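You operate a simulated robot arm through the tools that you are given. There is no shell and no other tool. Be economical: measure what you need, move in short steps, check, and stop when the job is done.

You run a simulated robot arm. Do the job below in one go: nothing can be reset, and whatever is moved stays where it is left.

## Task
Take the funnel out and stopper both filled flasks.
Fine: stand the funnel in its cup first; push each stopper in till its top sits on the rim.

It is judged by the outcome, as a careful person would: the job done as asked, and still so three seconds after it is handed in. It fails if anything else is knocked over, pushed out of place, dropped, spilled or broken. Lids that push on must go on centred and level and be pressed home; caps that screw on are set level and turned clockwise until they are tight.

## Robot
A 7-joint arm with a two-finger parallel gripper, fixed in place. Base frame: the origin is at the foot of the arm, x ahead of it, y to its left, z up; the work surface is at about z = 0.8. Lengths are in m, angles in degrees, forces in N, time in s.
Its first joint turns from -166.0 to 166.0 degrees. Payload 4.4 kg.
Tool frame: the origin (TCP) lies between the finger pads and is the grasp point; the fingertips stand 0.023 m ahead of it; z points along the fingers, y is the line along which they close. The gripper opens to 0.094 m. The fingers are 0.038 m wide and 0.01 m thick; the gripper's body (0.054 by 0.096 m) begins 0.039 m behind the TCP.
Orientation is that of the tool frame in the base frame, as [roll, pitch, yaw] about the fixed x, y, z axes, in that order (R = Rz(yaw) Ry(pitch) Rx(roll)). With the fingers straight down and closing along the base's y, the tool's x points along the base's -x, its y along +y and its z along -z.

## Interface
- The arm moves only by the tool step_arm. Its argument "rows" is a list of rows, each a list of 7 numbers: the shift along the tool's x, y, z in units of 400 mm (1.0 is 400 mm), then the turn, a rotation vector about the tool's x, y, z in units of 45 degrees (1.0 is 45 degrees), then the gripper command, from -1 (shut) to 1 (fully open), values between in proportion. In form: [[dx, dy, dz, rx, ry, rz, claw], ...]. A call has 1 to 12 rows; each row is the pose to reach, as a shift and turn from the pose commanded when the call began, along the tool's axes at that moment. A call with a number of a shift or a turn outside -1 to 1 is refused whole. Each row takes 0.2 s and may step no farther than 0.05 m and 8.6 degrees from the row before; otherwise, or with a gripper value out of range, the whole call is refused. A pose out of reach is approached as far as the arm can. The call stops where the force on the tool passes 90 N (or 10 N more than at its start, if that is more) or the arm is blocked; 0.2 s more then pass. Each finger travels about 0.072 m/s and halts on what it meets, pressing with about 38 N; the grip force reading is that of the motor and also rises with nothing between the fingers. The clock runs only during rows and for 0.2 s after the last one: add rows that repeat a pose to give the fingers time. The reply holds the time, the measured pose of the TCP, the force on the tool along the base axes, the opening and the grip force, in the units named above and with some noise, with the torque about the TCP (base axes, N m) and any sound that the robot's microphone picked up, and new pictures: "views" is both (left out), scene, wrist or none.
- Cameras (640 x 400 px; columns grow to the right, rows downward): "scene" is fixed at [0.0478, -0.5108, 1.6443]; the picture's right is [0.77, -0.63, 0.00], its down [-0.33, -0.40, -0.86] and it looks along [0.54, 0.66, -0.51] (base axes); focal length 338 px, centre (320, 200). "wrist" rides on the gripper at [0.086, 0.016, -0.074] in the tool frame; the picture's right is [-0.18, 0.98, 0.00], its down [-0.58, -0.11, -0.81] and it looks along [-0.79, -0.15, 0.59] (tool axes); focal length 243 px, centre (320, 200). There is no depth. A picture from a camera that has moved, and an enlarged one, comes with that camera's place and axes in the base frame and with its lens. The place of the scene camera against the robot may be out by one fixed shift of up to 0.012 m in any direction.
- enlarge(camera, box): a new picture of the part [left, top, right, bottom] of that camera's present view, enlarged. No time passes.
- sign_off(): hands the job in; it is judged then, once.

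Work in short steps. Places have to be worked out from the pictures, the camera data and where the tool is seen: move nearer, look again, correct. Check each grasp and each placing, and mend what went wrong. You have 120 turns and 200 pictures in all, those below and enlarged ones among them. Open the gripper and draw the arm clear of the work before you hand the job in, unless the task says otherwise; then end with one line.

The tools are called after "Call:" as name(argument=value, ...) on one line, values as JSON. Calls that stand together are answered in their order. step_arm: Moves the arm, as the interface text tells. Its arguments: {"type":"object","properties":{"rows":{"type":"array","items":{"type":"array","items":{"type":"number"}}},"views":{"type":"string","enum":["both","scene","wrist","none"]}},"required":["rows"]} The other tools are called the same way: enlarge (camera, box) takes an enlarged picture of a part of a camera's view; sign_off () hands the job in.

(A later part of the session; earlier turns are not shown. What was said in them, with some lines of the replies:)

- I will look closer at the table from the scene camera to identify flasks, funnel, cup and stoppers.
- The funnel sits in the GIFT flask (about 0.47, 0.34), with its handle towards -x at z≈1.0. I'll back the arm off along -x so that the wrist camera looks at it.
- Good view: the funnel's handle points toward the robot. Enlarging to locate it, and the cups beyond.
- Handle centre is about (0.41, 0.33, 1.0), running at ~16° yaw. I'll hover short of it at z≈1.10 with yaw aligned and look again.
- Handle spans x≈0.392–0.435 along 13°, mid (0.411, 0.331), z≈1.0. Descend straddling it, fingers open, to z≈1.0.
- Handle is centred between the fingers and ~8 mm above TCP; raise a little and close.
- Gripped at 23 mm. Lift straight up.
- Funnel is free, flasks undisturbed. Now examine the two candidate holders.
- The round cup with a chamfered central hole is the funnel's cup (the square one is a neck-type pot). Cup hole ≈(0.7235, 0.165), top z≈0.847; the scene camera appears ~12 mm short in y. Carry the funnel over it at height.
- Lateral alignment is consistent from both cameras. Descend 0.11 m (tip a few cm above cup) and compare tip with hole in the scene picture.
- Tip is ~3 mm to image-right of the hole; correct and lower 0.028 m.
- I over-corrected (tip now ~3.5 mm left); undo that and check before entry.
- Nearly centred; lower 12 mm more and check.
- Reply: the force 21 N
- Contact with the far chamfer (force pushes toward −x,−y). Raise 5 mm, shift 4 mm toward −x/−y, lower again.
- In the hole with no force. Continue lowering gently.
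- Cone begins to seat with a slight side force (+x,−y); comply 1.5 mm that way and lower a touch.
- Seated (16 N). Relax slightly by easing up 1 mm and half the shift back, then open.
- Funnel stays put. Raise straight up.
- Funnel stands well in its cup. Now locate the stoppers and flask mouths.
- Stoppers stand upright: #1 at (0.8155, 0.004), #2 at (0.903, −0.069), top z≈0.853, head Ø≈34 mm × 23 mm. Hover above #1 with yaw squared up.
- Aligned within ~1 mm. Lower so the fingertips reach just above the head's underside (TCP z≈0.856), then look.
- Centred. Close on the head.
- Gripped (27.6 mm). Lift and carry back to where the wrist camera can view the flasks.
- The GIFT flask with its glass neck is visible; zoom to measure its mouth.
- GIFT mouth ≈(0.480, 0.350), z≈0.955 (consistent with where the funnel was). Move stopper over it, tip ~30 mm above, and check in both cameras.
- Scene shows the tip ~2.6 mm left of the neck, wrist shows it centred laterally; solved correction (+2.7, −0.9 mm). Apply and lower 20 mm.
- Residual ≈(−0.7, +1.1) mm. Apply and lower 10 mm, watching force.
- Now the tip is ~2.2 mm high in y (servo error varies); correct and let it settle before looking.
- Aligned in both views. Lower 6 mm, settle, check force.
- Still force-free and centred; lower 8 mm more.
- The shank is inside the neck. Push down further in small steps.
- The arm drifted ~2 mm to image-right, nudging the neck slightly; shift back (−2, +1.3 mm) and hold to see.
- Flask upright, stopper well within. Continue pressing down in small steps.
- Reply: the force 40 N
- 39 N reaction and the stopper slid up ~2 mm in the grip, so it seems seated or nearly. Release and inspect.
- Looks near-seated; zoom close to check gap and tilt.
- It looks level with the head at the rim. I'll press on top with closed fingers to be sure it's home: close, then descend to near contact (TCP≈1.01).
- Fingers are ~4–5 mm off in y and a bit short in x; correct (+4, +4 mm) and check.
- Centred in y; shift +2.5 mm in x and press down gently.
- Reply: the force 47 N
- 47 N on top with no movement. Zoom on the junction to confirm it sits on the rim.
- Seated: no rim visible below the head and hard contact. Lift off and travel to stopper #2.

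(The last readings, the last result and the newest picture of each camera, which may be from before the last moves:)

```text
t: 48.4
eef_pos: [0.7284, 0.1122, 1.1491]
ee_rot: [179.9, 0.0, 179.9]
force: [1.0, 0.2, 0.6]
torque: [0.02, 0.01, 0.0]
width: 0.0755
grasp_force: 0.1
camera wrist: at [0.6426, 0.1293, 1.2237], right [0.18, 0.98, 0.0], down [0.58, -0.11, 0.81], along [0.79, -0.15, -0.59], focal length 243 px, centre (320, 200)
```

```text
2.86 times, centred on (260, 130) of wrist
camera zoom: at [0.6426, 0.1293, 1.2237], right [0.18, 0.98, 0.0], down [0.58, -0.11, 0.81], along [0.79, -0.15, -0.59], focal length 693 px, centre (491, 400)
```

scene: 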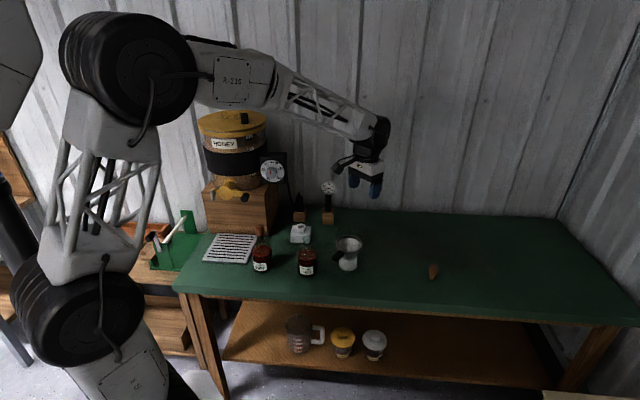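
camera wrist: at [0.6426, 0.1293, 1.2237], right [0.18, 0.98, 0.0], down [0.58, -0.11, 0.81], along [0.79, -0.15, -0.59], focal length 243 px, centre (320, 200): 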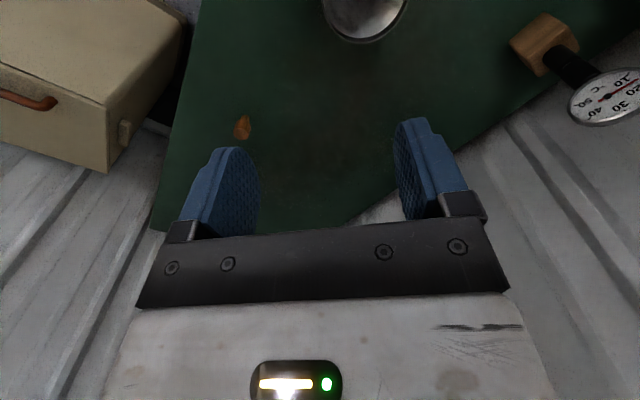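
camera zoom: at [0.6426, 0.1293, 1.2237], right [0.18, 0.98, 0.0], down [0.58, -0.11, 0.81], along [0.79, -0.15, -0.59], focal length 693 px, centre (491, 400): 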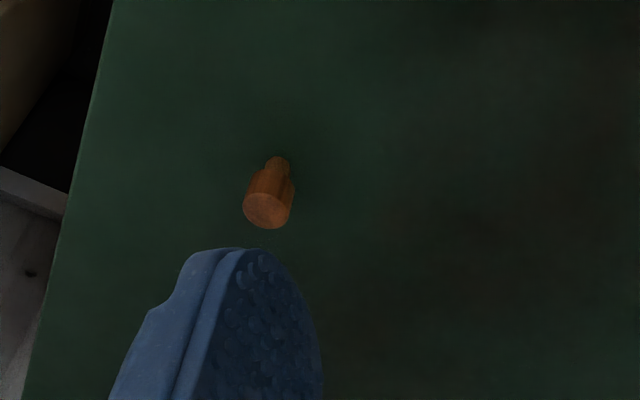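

Stopper #2 at ≈(0.905, −0.070). Go hover above it.

Call:
step_arm(rows=[[-0.08, -0.08, 0, 0, 0, 0, 0.6], [-0.16, -0.16, 0, 0, 0, 0, 0.6], [-0.24, -0.245, 0, 0, 0, 0, 0.6], [-0.32, -0.33, 0, 0, 0, 0, 0.6], [-0.4, -0.41, 0, 0, 0, 0, 0.6], [-0.4415, -0.4555, 0.06, 0, 0, 0, 0.6], [-0.4415, -0.4555, 0.17, 0, 0, 0, 0.6], [-0.4415, -0.4555, 0.28, 0, 0, 0, 0.6], [-0.4415, -0.4555, 0.39, 0, 0, 0, 0.6], [-0.4415, -0.4555, 0.47, 0, 0, 0, 0.6], [-0.4415, -0.4555, 0.47, 0, 0, 0, 0.6]], views="wrist")

Call:
enlarge(camera="wrist", box=[260, 10, 380, 130])

```text
t: 50.8
eef_pos: [0.9027, -0.0698, 0.9569]
ee_rot: [-179.9, 0.0, -179.8]
force: [0.3, -0.4, 0.2]
torque: [0.0, 0.0, -0.01]
width: 0.0752
grasp_force: 0.0
camera wrist: at [0.817, -0.0526, 1.0318], right [0.18, 0.98, 0.0], down [0.58, -0.11, 0.81], along [0.79, -0.15, -0.59], focal length 243 px, centre (320, 200)
```

wrist: 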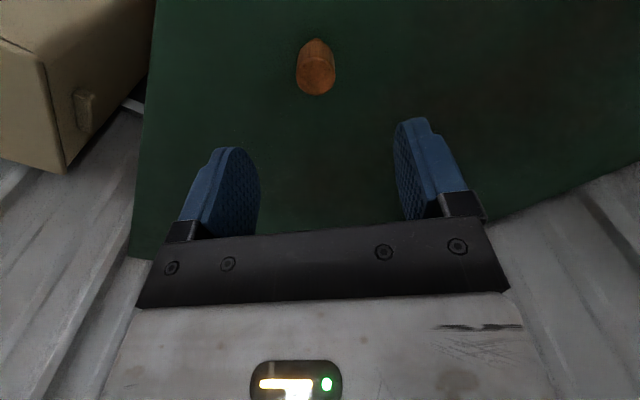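

```text
3.33 times, centred on (320, 70) of wrist
camera zoom: at [0.817, -0.0526, 1.0318], right [0.18, 0.98, 0.0], down [0.58, -0.11, 0.81], along [0.79, -0.15, -0.59], focal length 809 px, centre (320, 633)
```

zoom: 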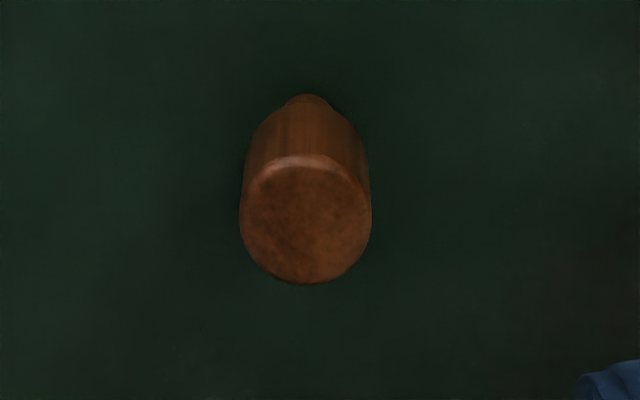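

Head at (0.905, −0.072). Fine-correct, lower to z≈0.856, then look.

Call:
step_arm(rows=[[-0.006, -0.0055, 0.08, 0, 0, 0, 0.6], [-0.006, -0.0055, 0.17, 0, 0, 0, 0.6], [-0.006, -0.0055, 0.252, 0, 0, 0, 0.6], [-0.006, -0.0055, 0.252, 0, 0, 0, 0.6]], views="none")

Call:
enlarge(camera="wrist", box=[180, 80, 460, 240])

```text
t: 51.8
eef_pos: [0.9056, -0.0712, 0.8572]
ee_rot: [179.9, 0.0, -179.9]
force: [0.9, -0.9, 1.2]
torque: [-0.03, 0.02, 0.01]
width: 0.0751
grasp_force: 0.1
```

```text
2.29 times, centred on (320, 160) of wrist
camera zoom: at [0.82, -0.0547, 0.9316], right [0.18, 0.98, 0.0], down [0.58, -0.11, 0.81], along [0.79, -0.15, -0.59], focal length 555 px, centre (320, 291)
```

zoom: 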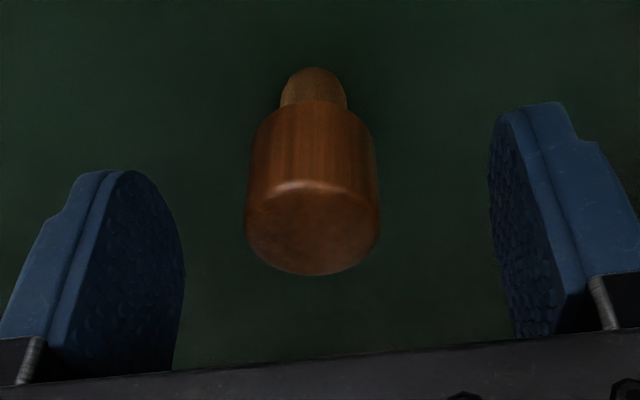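

Centred. Close.

Call:
step_arm(rows=[[0, -0.0025, 0, 0, 0, 0, 0.0], [0, -0.0025, 0, 0, 0, 0, -0.2], [0, -0.0025, 0, 0, 0, 0, -1], [0, -0.0025, 0, 0, 0, 0, -1], [0, -0.0025, 0, 0, 0, 0, -1]], views="none")

Call:
enlarge(camera="wrist", box=[180, 80, 460, 240])

```text
t: 53.0
eef_pos: [0.9059, -0.0735, 0.8561]
ee_rot: [-180.0, 0.0, -179.9]
force: [-0.1, 0.5, 0.0]
torque: [-0.01, -0.02, -0.01]
width: 0.0271
grasp_force: 38.7
```

```text
2.29 times, centred on (320, 160) of wrist
camera zoom: at [0.8199, -0.0563, 0.931], right [0.18, 0.98, 0.0], down [0.58, -0.11, 0.81], along [0.79, -0.15, -0.59], focal length 555 px, centre (320, 291)
```

zoom: 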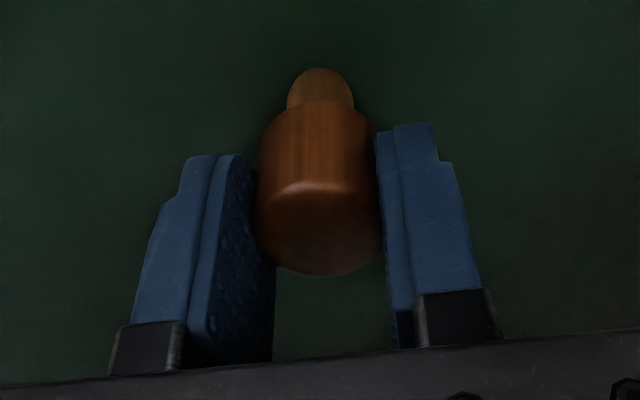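

Grasp good. Lift and carry to above the TABLE flask (≈0.596, 0.234).

Call:
step_arm(rows=[[0, 0, -0.05, 0, 0, 0, -1], [0, 0, -0.15, 0, 0, 0, -1], [0, 0, -0.27, 0, 0, 0, -1], [0, 0, -0.39, 0, 0, 0, -1], [0, 0, -0.51, 0, 0, 0, -1], [0.08, 0.08, -0.51, 0, 0, 0, -1], [0.165, 0.165, -0.51, 0, 0, 0, -1], [0.25, 0.25, -0.51, 0, 0, 0, -1], [0.335, 0.335, -0.51, 0, 0, 0, -1], [0.42, 0.42, -0.51, 0, 0, 0, -1], [0.505, 0.505, -0.51, 0, 0, 0, -1], [0.59, 0.59, -0.51, 0, 0, 0, -1]], views="none")

Call:
step_arm(rows=[[0.08, 0.08, 0, 0, 0, 0, -1], [0.15, 0.15, 0, 0, 0, 0, -1], [0.186, 0.177, 0, 0, 0, 0, -1], [0.186, 0.177, 0, 0, 0, 0, -1], [0.186, 0.177, 0, 0, 0, 0, -1]])

Call:
enlarge(camera="scene", box=[280, 195, 340, 255])

Call:
enlarge(camera="wrist", box=[260, 20, 380, 140])

```text
t: 55.6
eef_pos: [0.6732, 0.1625, 1.0567]
ee_rot: [-180.0, 0.0, 180.0]
force: [0.5, 0.2, -0.6]
torque: [-0.01, -0.02, -0.03]
width: 0.027
grasp_force: 38.1
```

```text
t: 56.8
eef_pos: [0.5946, 0.2341, 1.0585]
ee_rot: [179.9, 0.0, -179.9]
force: [0.6, -0.2, 0.2]
torque: [0.02, -0.02, 0.01]
width: 0.0271
grasp_force: 38.5
camera wrist: at [0.5087, 0.2505, 1.1335], right [0.18, 0.98, 0.0], down [0.58, -0.11, 0.81], along [0.79, -0.15, -0.59], focal length 243 px, centre (320, 200)
```

scene: 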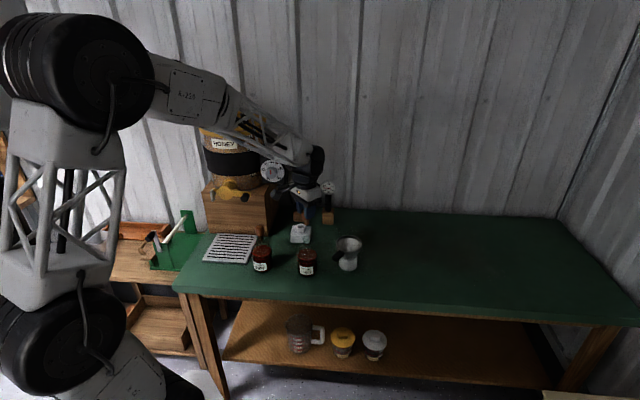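
wrist: 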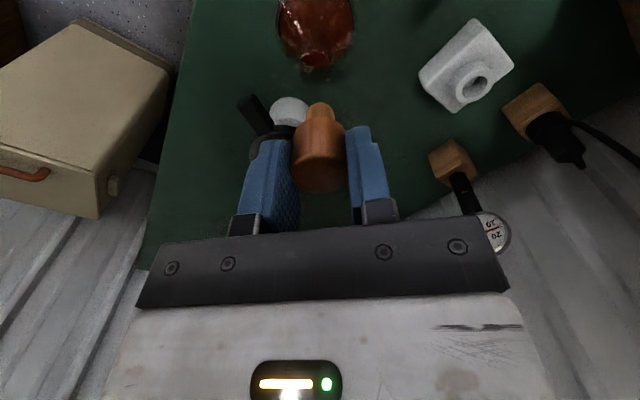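

```text
6.67 times, centred on (310, 225) of scene
camera zoom: at [0.0478, -0.5108, 1.6443], right [0.77, -0.63, 0.0], down [-0.33, -0.4, -0.86], along [0.54, 0.66, -0.51], focal length 2252 px, centre (387, 33)
```

zoom: 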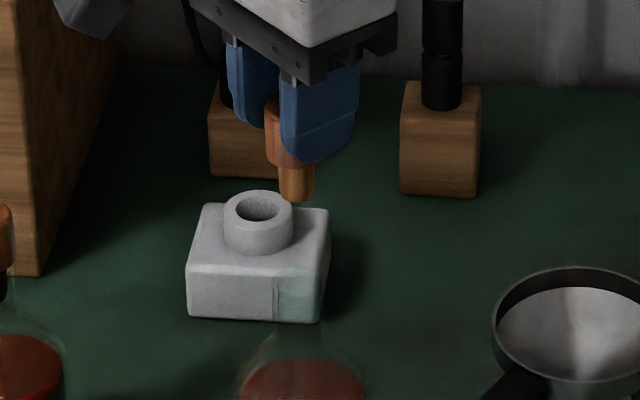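

```text
3.33 times, centred on (320, 80) of wrist
camera zoom: at [0.5087, 0.2505, 1.1335], right [0.18, 0.98, 0.0], down [0.58, -0.11, 0.81], along [0.79, -0.15, -0.59], focal length 809 px, centre (320, 600)
```

zoom: 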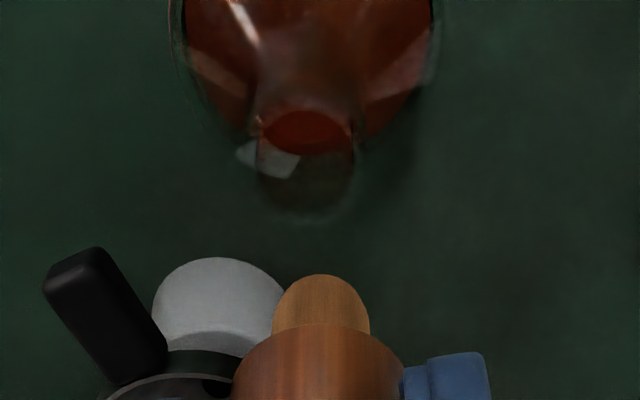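

Correction ≈(−3.5, −3.5) mm; apply while lowering 25 mm.

Call:
step_arm(rows=[[0.0087, -0.0087, 0.03, 0, 0, 0, -1], [0.0087, -0.0087, 0.0625, 0, 0, 0, -1], [0.0087, -0.0087, 0.0625, 0, 0, 0, -1], [0.0087, -0.0087, 0.0625, 0, 0, 0, -1]], views="none")

Call:
enlarge(camera="scene", box=[290, 215, 325, 250])

Call:
enlarge(camera="wrist", box=[270, 50, 370, 150])

```text
t: 57.8
eef_pos: [0.5923, 0.2299, 1.0357]
ee_rot: [-180.0, 0.1, 179.9]
force: [-0.3, -0.4, 1.1]
torque: [-0.01, 0.0, -0.03]
width: 0.0272
grasp_force: 38.0
```

```text
11.43 times, centred on (308, 232) of scene
camera zoom: at [0.0478, -0.5108, 1.6443], right [0.77, -0.63, 0.0], down [-0.33, -0.4, -0.86], along [0.54, 0.66, -0.51], focal length 3861 px, centre (463, -171)
```

zoom: 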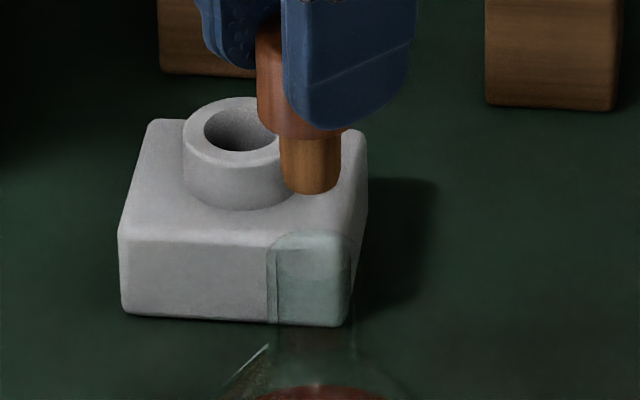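

```text
4.00 times, centred on (320, 100) of wrist
camera zoom: at [0.5056, 0.2464, 1.1102], right [0.18, 0.98, 0.0], down [0.58, -0.11, 0.81], along [0.79, -0.15, -0.59], focal length 970 px, centre (320, 600)
```

zoom: 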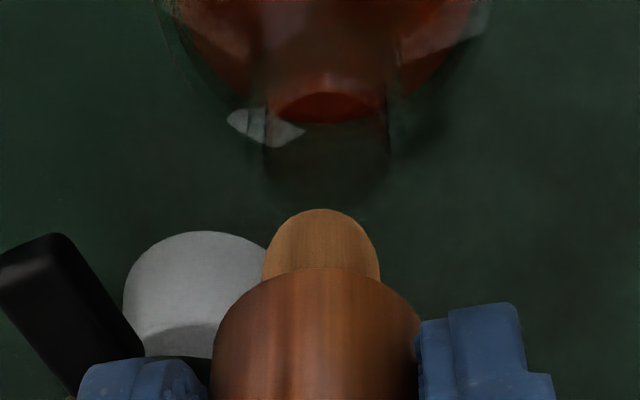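

Close: correct (0, +1 mm), lower 15 mm.

Call:
step_arm(rows=[[0, 0.0025, 0.015, 0, 0, 0, -1], [0, 0.0025, 0.0375, 0, 0, 0, -1], [0, 0.0025, 0.0375, 0, 0, 0, -1], [0, 0.0025, 0.0375, 0, 0, 0, -1]], views="none")

Call:
enlarge(camera="scene", box=[290, 215, 325, 250])

Call:
enlarge(camera="wrist", box=[280, 60, 360, 140])

```text
t: 58.8
eef_pos: [0.5915, 0.2312, 1.0201]
ee_rot: [179.9, 0.1, 179.9]
force: [0.6, 0.1, -0.5]
torque: [0.01, 0.03, -0.01]
width: 0.0273
grasp_force: 37.7
```

```text
11.43 times, centred on (308, 232) of scene
camera zoom: at [0.0478, -0.5108, 1.6443], right [0.77, -0.63, 0.0], down [-0.33, -0.4, -0.86], along [0.54, 0.66, -0.51], focal length 3861 px, centre (463, -171)
```

zoom: 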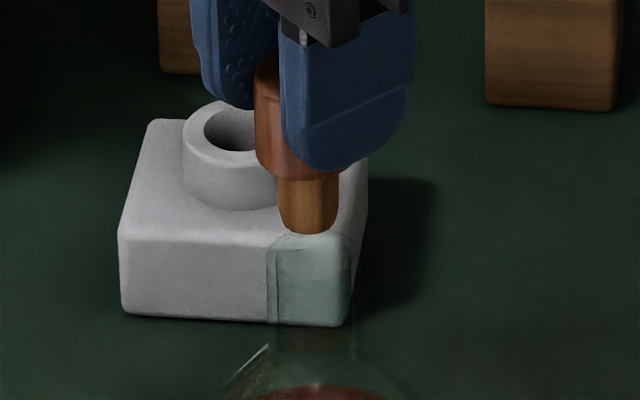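

```text
5.00 times, centred on (320, 100) of wrist
camera zoom: at [0.5053, 0.2475, 1.0956], right [0.18, 0.98, 0.0], down [0.58, -0.11, 0.81], along [0.79, -0.15, -0.59], focal length 1213 px, centre (320, 700)
```

zoom: 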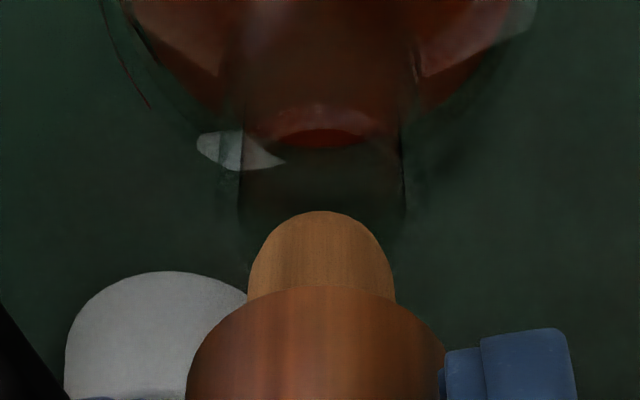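

Aligned in both views. Lower 10 mm.

Call:
step_arm(rows=[[0, 0, 0.01, 0, 0, 0, -1], [0, 0, 0.02, 0, 0, 0, -1], [0, 0, 0.025, 0, 0, 0, -1], [0, 0, 0.025, 0, 0, 0, -1]], views="none")

Call:
enlarge(camera="scene", box=[290, 215, 325, 250])

Call:
enlarge(camera="wrist", box=[280, 60, 360, 140])

```text
t: 59.8
eef_pos: [0.5905, 0.2308, 1.0117]
ee_rot: [180.0, 0.0, -179.8]
force: [0.2, 0.6, 1.1]
torque: [-0.01, 0.03, 0.03]
width: 0.0273
grasp_force: 38.1
```

```text
11.43 times, centred on (308, 232) of scene
camera zoom: at [0.0478, -0.5108, 1.6443], right [0.77, -0.63, 0.0], down [-0.33, -0.4, -0.86], along [0.54, 0.66, -0.51], focal length 3861 px, centre (463, -171)
```

zoom: 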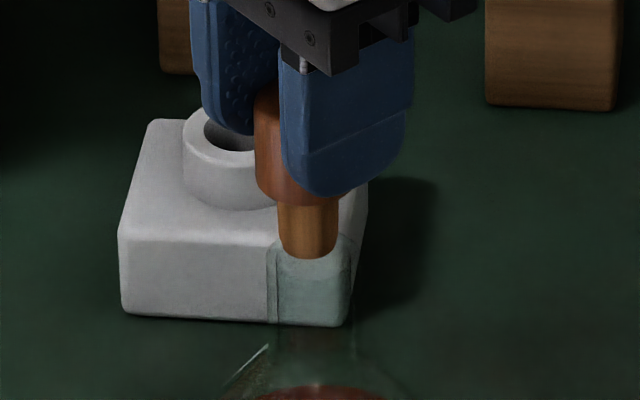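

```text
5.00 times, centred on (320, 100) of wrist
camera zoom: at [0.505, 0.2474, 1.0868], right [0.18, 0.98, 0.0], down [0.58, -0.11, 0.81], along [0.79, -0.15, -0.59], focal length 1213 px, centre (320, 700)
```

zoom: 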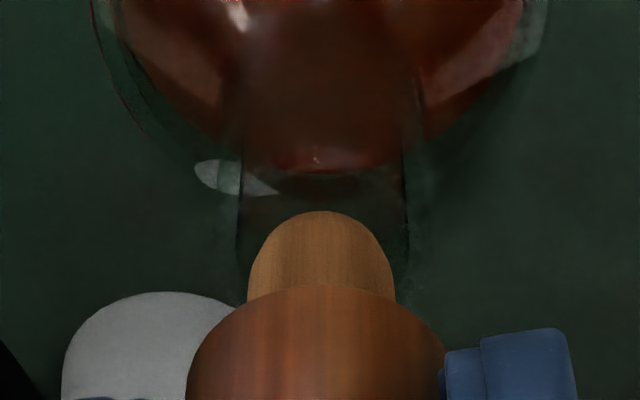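

Call:
step_arm(rows=[[-0.0012, -0.0006, 0.008, 0, 0, 0, -1], [-0.0012, -0.0006, 0.016, 0, 0, 0, -1], [-0.0012, -0.0006, 0.022, 0, 0, 0, -1], [-0.0012, -0.0006, 0.022, 0, 0, 0, -1]], views="none")

Call:
enlarge(camera="scene", box=[290, 215, 325, 250])

Call:
enlarge(camera="wrist", box=[280, 60, 360, 140])

```text
t: 60.8
eef_pos: [0.5915, 0.2318, 1.0031]
ee_rot: [180.0, 0.0, 179.9]
force: [-0.7, 0.4, -0.4]
torque: [-0.01, 0.02, 0.0]
width: 0.0273
grasp_force: 38.8
```

```text
11.43 times, centred on (308, 232) of scene
camera zoom: at [0.0478, -0.5108, 1.6443], right [0.77, -0.63, 0.0], down [-0.33, -0.4, -0.86], along [0.54, 0.66, -0.51], focal length 3861 px, centre (463, -171)
```

zoom: 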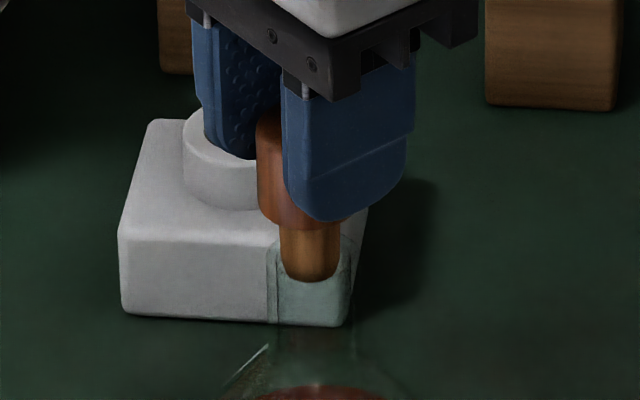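

```text
5.00 times, centred on (320, 100) of wrist
camera zoom: at [0.5057, 0.2478, 1.0777], right [0.18, 0.98, 0.0], down [0.58, -0.11, 0.81], along [0.79, -0.15, -0.59], focal length 1213 px, centre (320, 700)
```

zoom: 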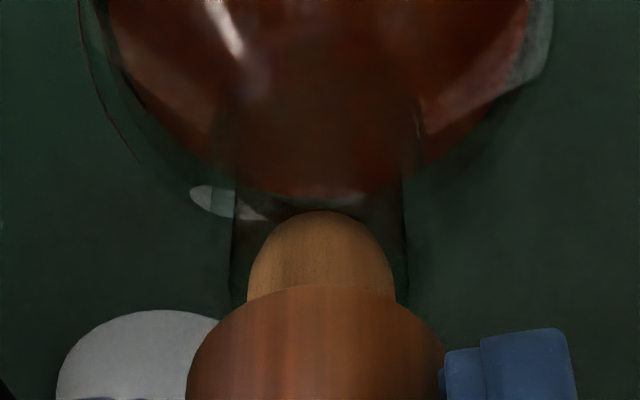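

Inside the neck and centred. Continue down 10 mm.

Call:
step_arm(rows=[[0, -0.001, 0.007, 0, 0, 0, -1], [0, -0.001, 0.014, 0, 0, 0, -1], [0, -0.001, 0.021, 0, 0, 0, -1], [0, -0.001, 0.026, 0, 0, 0, -1], [0, -0.001, 0.026, 0, 0, 0, -1]], views="none")

Call:
enlarge(camera="scene", box=[290, 215, 325, 250])

Call:
enlarge(camera="wrist", box=[280, 60, 360, 140])

```text
t: 62.0
eef_pos: [0.5917, 0.2294, 0.9916]
ee_rot: [180.0, 0.0, -180.0]
force: [0.3, -0.4, -0.1]
torque: [0.01, 0.02, 0.0]
width: 0.0271
grasp_force: 38.0
```

```text
11.43 times, centred on (308, 232) of scene
camera zoom: at [0.0478, -0.5108, 1.6443], right [0.77, -0.63, 0.0], down [-0.33, -0.4, -0.86], along [0.54, 0.66, -0.51], focal length 3861 px, centre (463, -171)
```

zoom: 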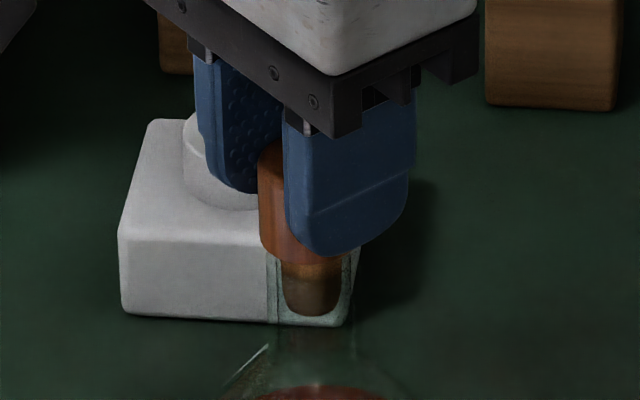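

```text
5.00 times, centred on (320, 100) of wrist
camera zoom: at [0.5052, 0.2468, 1.0661], right [0.18, 0.98, 0.0], down [0.58, -0.11, 0.81], along [0.79, -0.15, -0.59], focal length 1213 px, centre (320, 700)
```

zoom: 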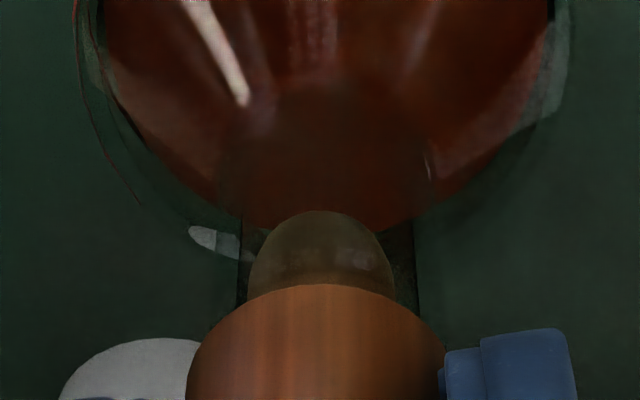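

Call:
step_arm(rows=[[0.0015, 0.0018, 0, 0, 0, 0, -1], [0.0015, 0.0018, 0.007, 0, 0, 0, -1], [0.0015, 0.0018, 0.014, 0, 0, 0, -1], [0.0015, 0.0018, 0.021, 0, 0, 0, -1], [0.0015, 0.0018, 0.021, 0, 0, 0, -1]], views="none")

Call:
enlarge(camera="scene", box=[290, 215, 325, 250])

Call:
enlarge(camera="wrist", box=[280, 60, 360, 140])

```text
t: 63.2
eef_pos: [0.5914, 0.2296, 0.984]
ee_rot: [-180.0, 0.0, 180.0]
force: [0.1, 0.7, -0.7]
torque: [0.0, -0.02, -0.05]
width: 0.027
grasp_force: 37.9
```

```text
11.43 times, centred on (308, 232) of scene
camera zoom: at [0.0478, -0.5108, 1.6443], right [0.77, -0.63, 0.0], down [-0.33, -0.4, -0.86], along [0.54, 0.66, -0.51], focal length 3861 px, centre (463, -171)
```

zoom: 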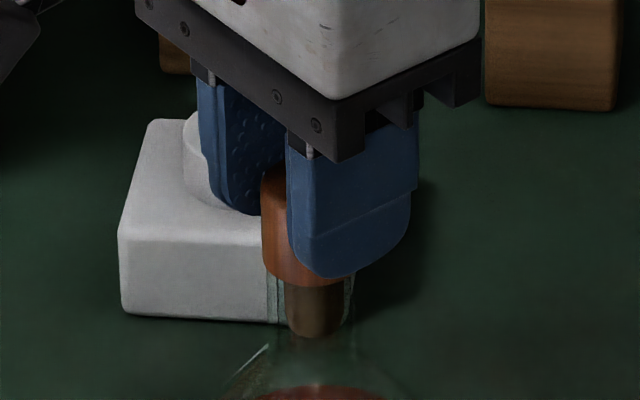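

```text
5.00 times, centred on (320, 100) of wrist
camera zoom: at [0.5057, 0.2464, 1.0582], right [0.18, 0.98, 0.0], down [0.58, -0.11, 0.81], along [0.79, -0.15, -0.59], focal length 1213 px, centre (320, 700)
```

zoom: 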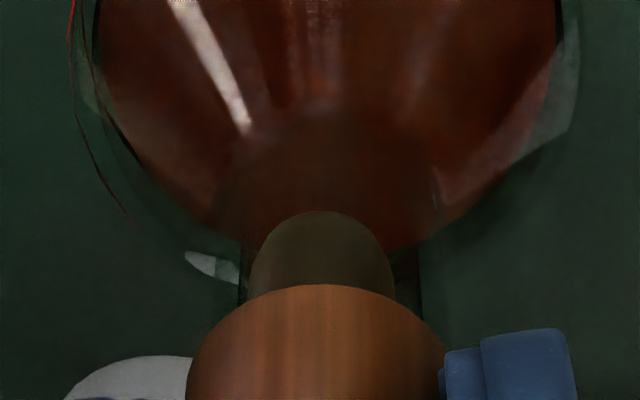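

Slight drift; correct (−0.5, +1.4 mm) and press down.

Call:
step_arm(rows=[[0.0012, 0.0035, 0, 0, 0, 0, -1], [0.0012, 0.0035, 0.006, 0, 0, 0, -1], [0.0012, 0.0035, 0.012, 0, 0, 0, -1], [0.0012, 0.0035, 0.018, 0, 0, 0, -1], [0.0012, 0.0035, 0.018, 0, 0, 0, -1]], views="none")

Call:
enlarge(camera="scene", box=[290, 215, 325, 250])

Call:
enlarge(camera="wrist", box=[280, 60, 360, 140])

```text
t: 64.4
eef_pos: [0.5923, 0.2323, 0.9769]
ee_rot: [179.9, 0.0, -179.8]
force: [5.8, 0.3, 31.0]
torque: [0.02, -0.29, 0.02]
width: 0.0275
grasp_force: 38.4
```

```text
11.43 times, centred on (308, 232) of scene
camera zoom: at [0.0478, -0.5108, 1.6443], right [0.77, -0.63, 0.0], down [-0.33, -0.4, -0.86], along [0.54, 0.66, -0.51], focal length 3861 px, centre (463, -171)
```

zoom: 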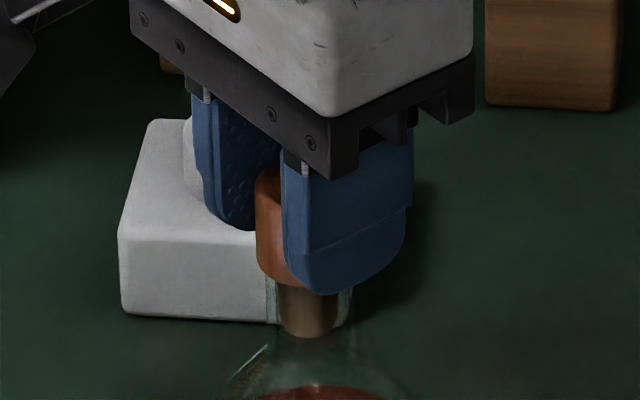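

```text
5.00 times, centred on (320, 100) of wrist
camera zoom: at [0.5051, 0.2485, 1.0515], right [0.18, 0.98, 0.0], down [0.58, -0.11, 0.81], along [0.79, -0.15, -0.59], focal length 1213 px, centre (320, 700)
```

zoom: 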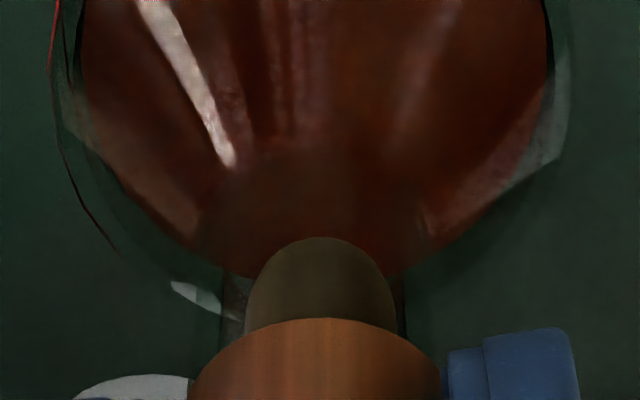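

Seated contact (31 N). Release and raise, then press from above as before.

Call:
step_arm(rows=[[0, 0, -0.004, 0, 0, 0, -1], [0, 0, -0.005, 0, 0, 0, -0.2], [0, 0, -0.005, 0, 0, 0, 0.2], [0, 0, -0.005, 0, 0, 0, 0.2], [0, 0, -0.05, 0, 0, 0, 0.2], [0, 0, -0.11, 0, 0, 0, 0.2], [0, 0, -0.13, 0, 0, 0, -1], [0, 0, -0.13, 0, 0, 0, -1], [0, 0, -0.13, 0, 0, 0, -1]], views="none")

Call:
enlarge(camera="scene", box=[285, 205, 335, 255])

Call:
enlarge(camera="wrist", box=[240, 40, 400, 200])

```text
t: 66.4
eef_pos: [0.5901, 0.2321, 1.0285]
ee_rot: [180.0, 0.0, -179.9]
force: [0.3, 0.5, -0.2]
torque: [-0.01, 0.03, 0.04]
width: 0.0004
grasp_force: 37.6
```

```text
8.00 times, centred on (310, 230) of scene
camera zoom: at [0.0478, -0.5108, 1.6443], right [0.77, -0.63, 0.0], down [-0.33, -0.4, -0.86], along [0.54, 0.66, -0.51], focal length 2702 px, centre (400, -40)
```

zoom: 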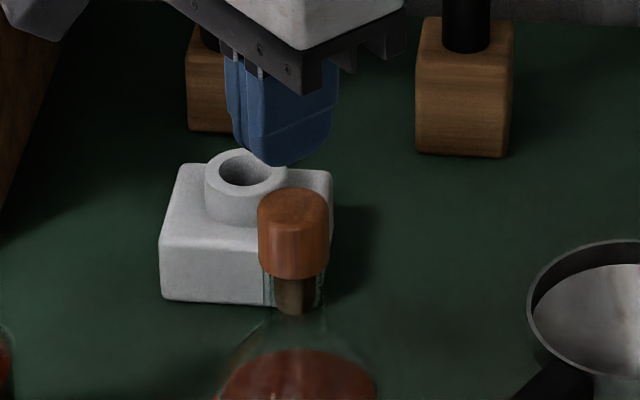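

```text
2.50 times, centred on (320, 120) of wrist
camera zoom: at [0.504, 0.2489, 1.1035], right [0.18, 0.98, 0.0], down [0.58, -0.11, 0.81], along [0.79, -0.15, -0.59], focal length 606 px, centre (320, 400)
```

zoom: 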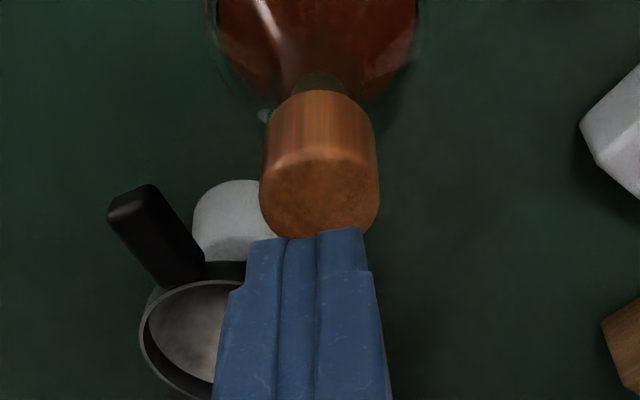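

Shift (+3, +2.5 mm) and lower to just above contact, then press in the same move cautiously.

Call:
step_arm(rows=[[-0.008, 0.006, 0, 0, 0, 0, -1], [-0.008, 0.006, 0.03, 0, 0, 0, -1], [-0.008, 0.006, 0.05, 0, 0, 0, -1], [-0.008, 0.006, 0.05, 0, 0, 0, -1]], views="none")

Call:
enlarge(camera="scene", box=[285, 210, 335, 260])

Call:
enlarge(camera="wrist", box=[240, 40, 400, 200])

```text
t: 67.4
eef_pos: [0.595, 0.2353, 1.008]
ee_rot: [179.9, 0.0, -179.9]
force: [-0.3, 0.0, -0.4]
torque: [0.0, 0.01, 0.02]
width: 0.0
grasp_force: 38.0
```

```text
8.00 times, centred on (310, 235) of scene
camera zoom: at [0.0478, -0.5108, 1.6443], right [0.77, -0.63, 0.0], down [-0.33, -0.4, -0.86], along [0.54, 0.66, -0.51], focal length 2702 px, centre (400, -80)
```

zoom: 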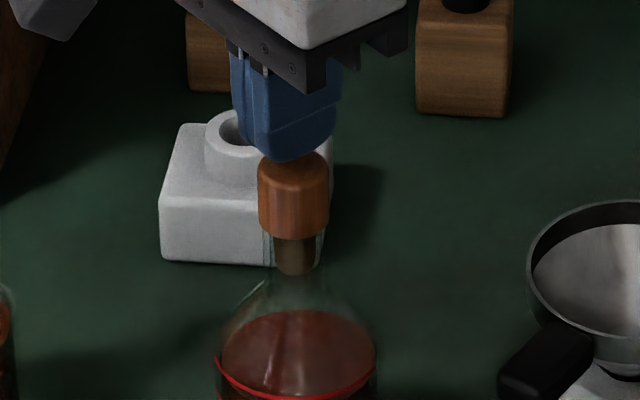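

```text
2.50 times, centred on (320, 120) of wrist
camera zoom: at [0.5082, 0.2521, 1.0821], right [0.18, 0.98, 0.0], down [0.58, -0.11, 0.81], along [0.79, -0.15, -0.59], focal length 606 px, centre (320, 400)
```

zoom: 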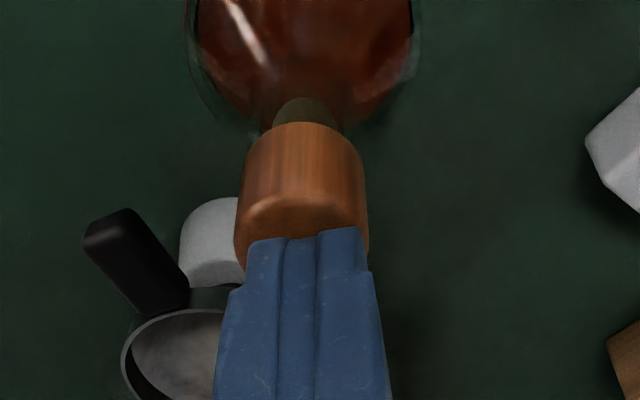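

Centred well. Press down.

Call:
step_arm(rows=[[-0.003, -0.001, 0.008, 0, 0, 0, -1], [-0.003, -0.001, 0.014, 0, 0, 0, -1], [-0.003, -0.001, 0.02, 0, 0, 0, -1], [-0.003, -0.001, 0.026, 0, 0, 0, -1], [-0.003, -0.001, 0.026, 0, 0, 0, -1]], views="none")

Call:
enlarge(camera="scene", box=[285, 210, 335, 260])

```text
t: 68.6
eef_pos: [0.5958, 0.2349, 0.9996]
ee_rot: [179.9, 0.2, -179.9]
force: [-3.4, -2.1, 48.0]
torque: [-0.19, 0.19, -0.01]
width: 0.0
grasp_force: 37.8
```

```text
8.00 times, centred on (310, 235) of scene
camera zoom: at [0.0478, -0.5108, 1.6443], right [0.77, -0.63, 0.0], down [-0.33, -0.4, -0.86], along [0.54, 0.66, -0.51], focal length 2702 px, centre (400, -80)
```

zoom: 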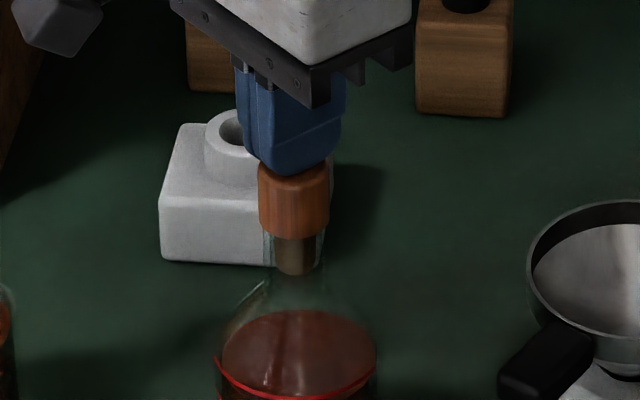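

Same final height as the other and 48 N with no movement. Raise clear and inspect both.

Call:
step_arm(rows=[[0, 0, -0.03, 0, 0, 0, -1], [0, 0, -0.12, 0, 0, 0, -1], [0, 0, -0.24, 0, 0, 0, -1], [0, 0, -0.36, 0, 0, 0, 0], [0.05, 0, -0.45, 0, 0, 0, 0.3], [0.15, 0, -0.5, 0, 0, 0, 0.6], [0.26, 0, -0.5, 0, 0, 0, 0.6], [0.37, 0, -0.5, 0, 0, 0, 0.6], [0.48, 0, -0.5, 0, 0, 0, 0.6], [0.59, 0, -0.5, 0, 0, 0, 0.6], [0.7, 0, -0.5, 0, 0, 0, 0.6], [0.7, 0, -0.5, 0, 0, 0, 0.6]])

Call:
enlarge(camera="scene", box=[294, 224, 322, 252])

Call:
enlarge(camera="wrist", box=[260, 60, 460, 220])

Call:
enlarge(camera="scene", box=[240, 215, 370, 285])

```text
t: 71.2
eef_pos: [0.3188, 0.2347, 1.1999]
ee_rot: [-180.0, 0.0, -179.9]
force: [0.2, 0.2, 0.3]
torque: [0.03, 0.01, -0.01]
width: 0.075
grasp_force: 0.0
camera wrist: at [0.2326, 0.2518, 1.2751], right [0.18, 0.98, 0.0], down [0.58, -0.11, 0.81], along [0.79, -0.15, -0.59], focal length 243 px, centre (320, 200)
```

scene: 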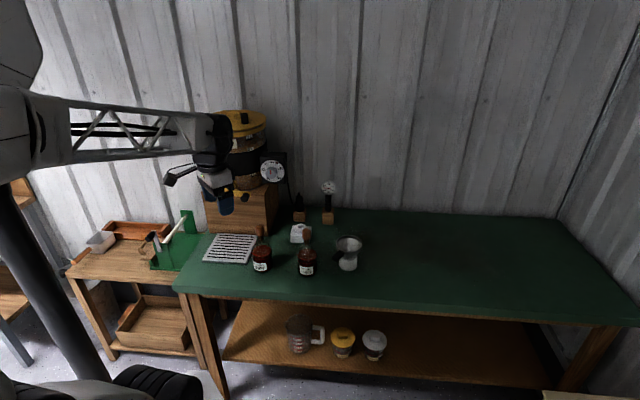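
wrist: 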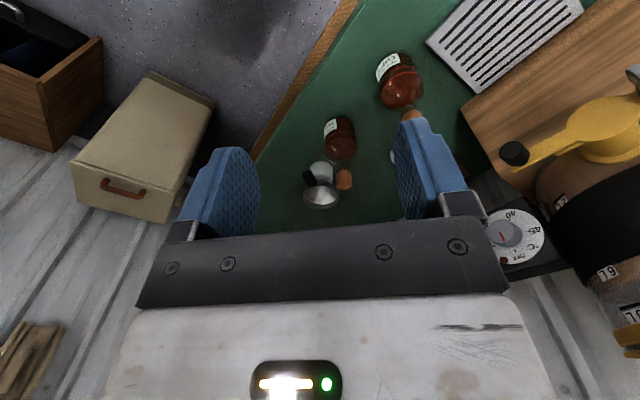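

```text
14.29 times, centred on (308, 238) of scene
camera zoom: at [0.0478, -0.5108, 1.6443], right [0.77, -0.63, 0.0], down [-0.33, -0.4, -0.86], along [0.54, 0.66, -0.51], focal length 4826 px, centre (491, -343)
```

zoom: 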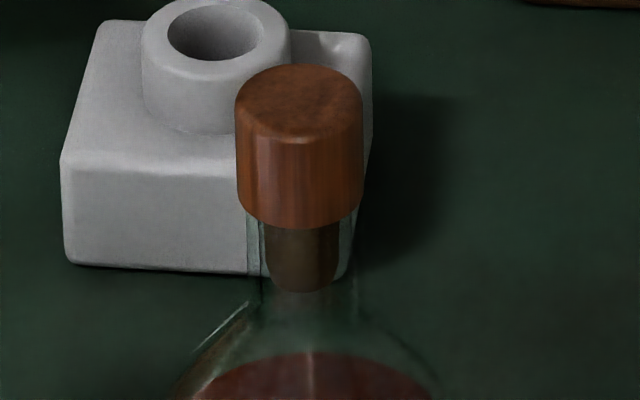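

```text
2.50 times, centred on (360, 140) of wrist
camera zoom: at [0.2326, 0.2518, 1.2751], right [0.18, 0.98, 0.0], down [0.58, -0.11, 0.81], along [0.79, -0.15, -0.59], focal length 606 px, centre (220, 350)
```

zoom: 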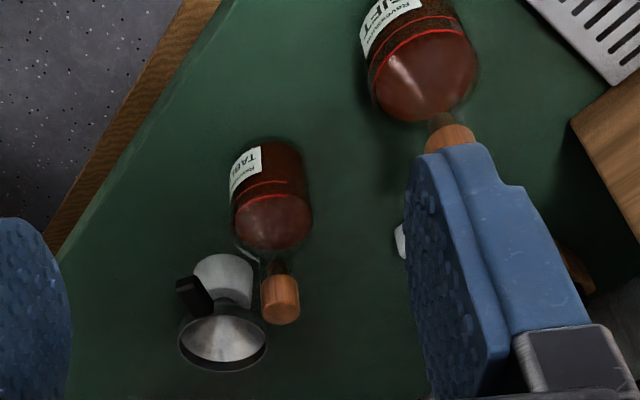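

```text
4.92 times, centred on (305, 250) of scene
camera zoom: at [0.0478, -0.5108, 1.6443], right [0.77, -0.63, 0.0], down [-0.33, -0.4, -0.86], along [0.54, 0.66, -0.51], focal length 1663 px, centre (394, -46)
```

zoom: 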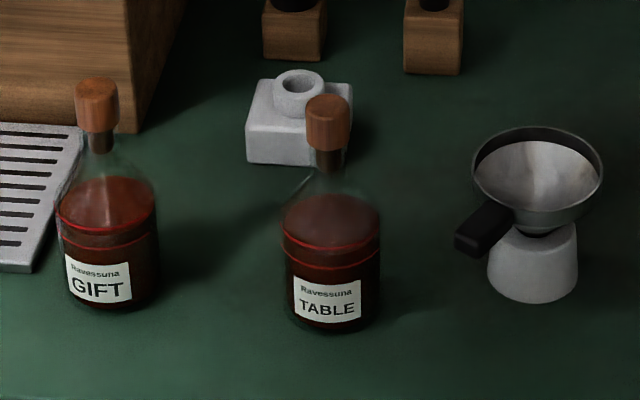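

The close-ups show both stoppers level with their heads on the rims, both flasks upright, and the funnel standing in its cup. The gripper is open and clear of the work, so I'm handing the job in.

Call:
sign_off()

```text
The job is handed in.
```

The funnel is standing in the round grey cup (my pick as its cup over the square white pot), and both the GIFT and TABLE flasks are stoppered, each pressed down at about 48 N with no further movement.
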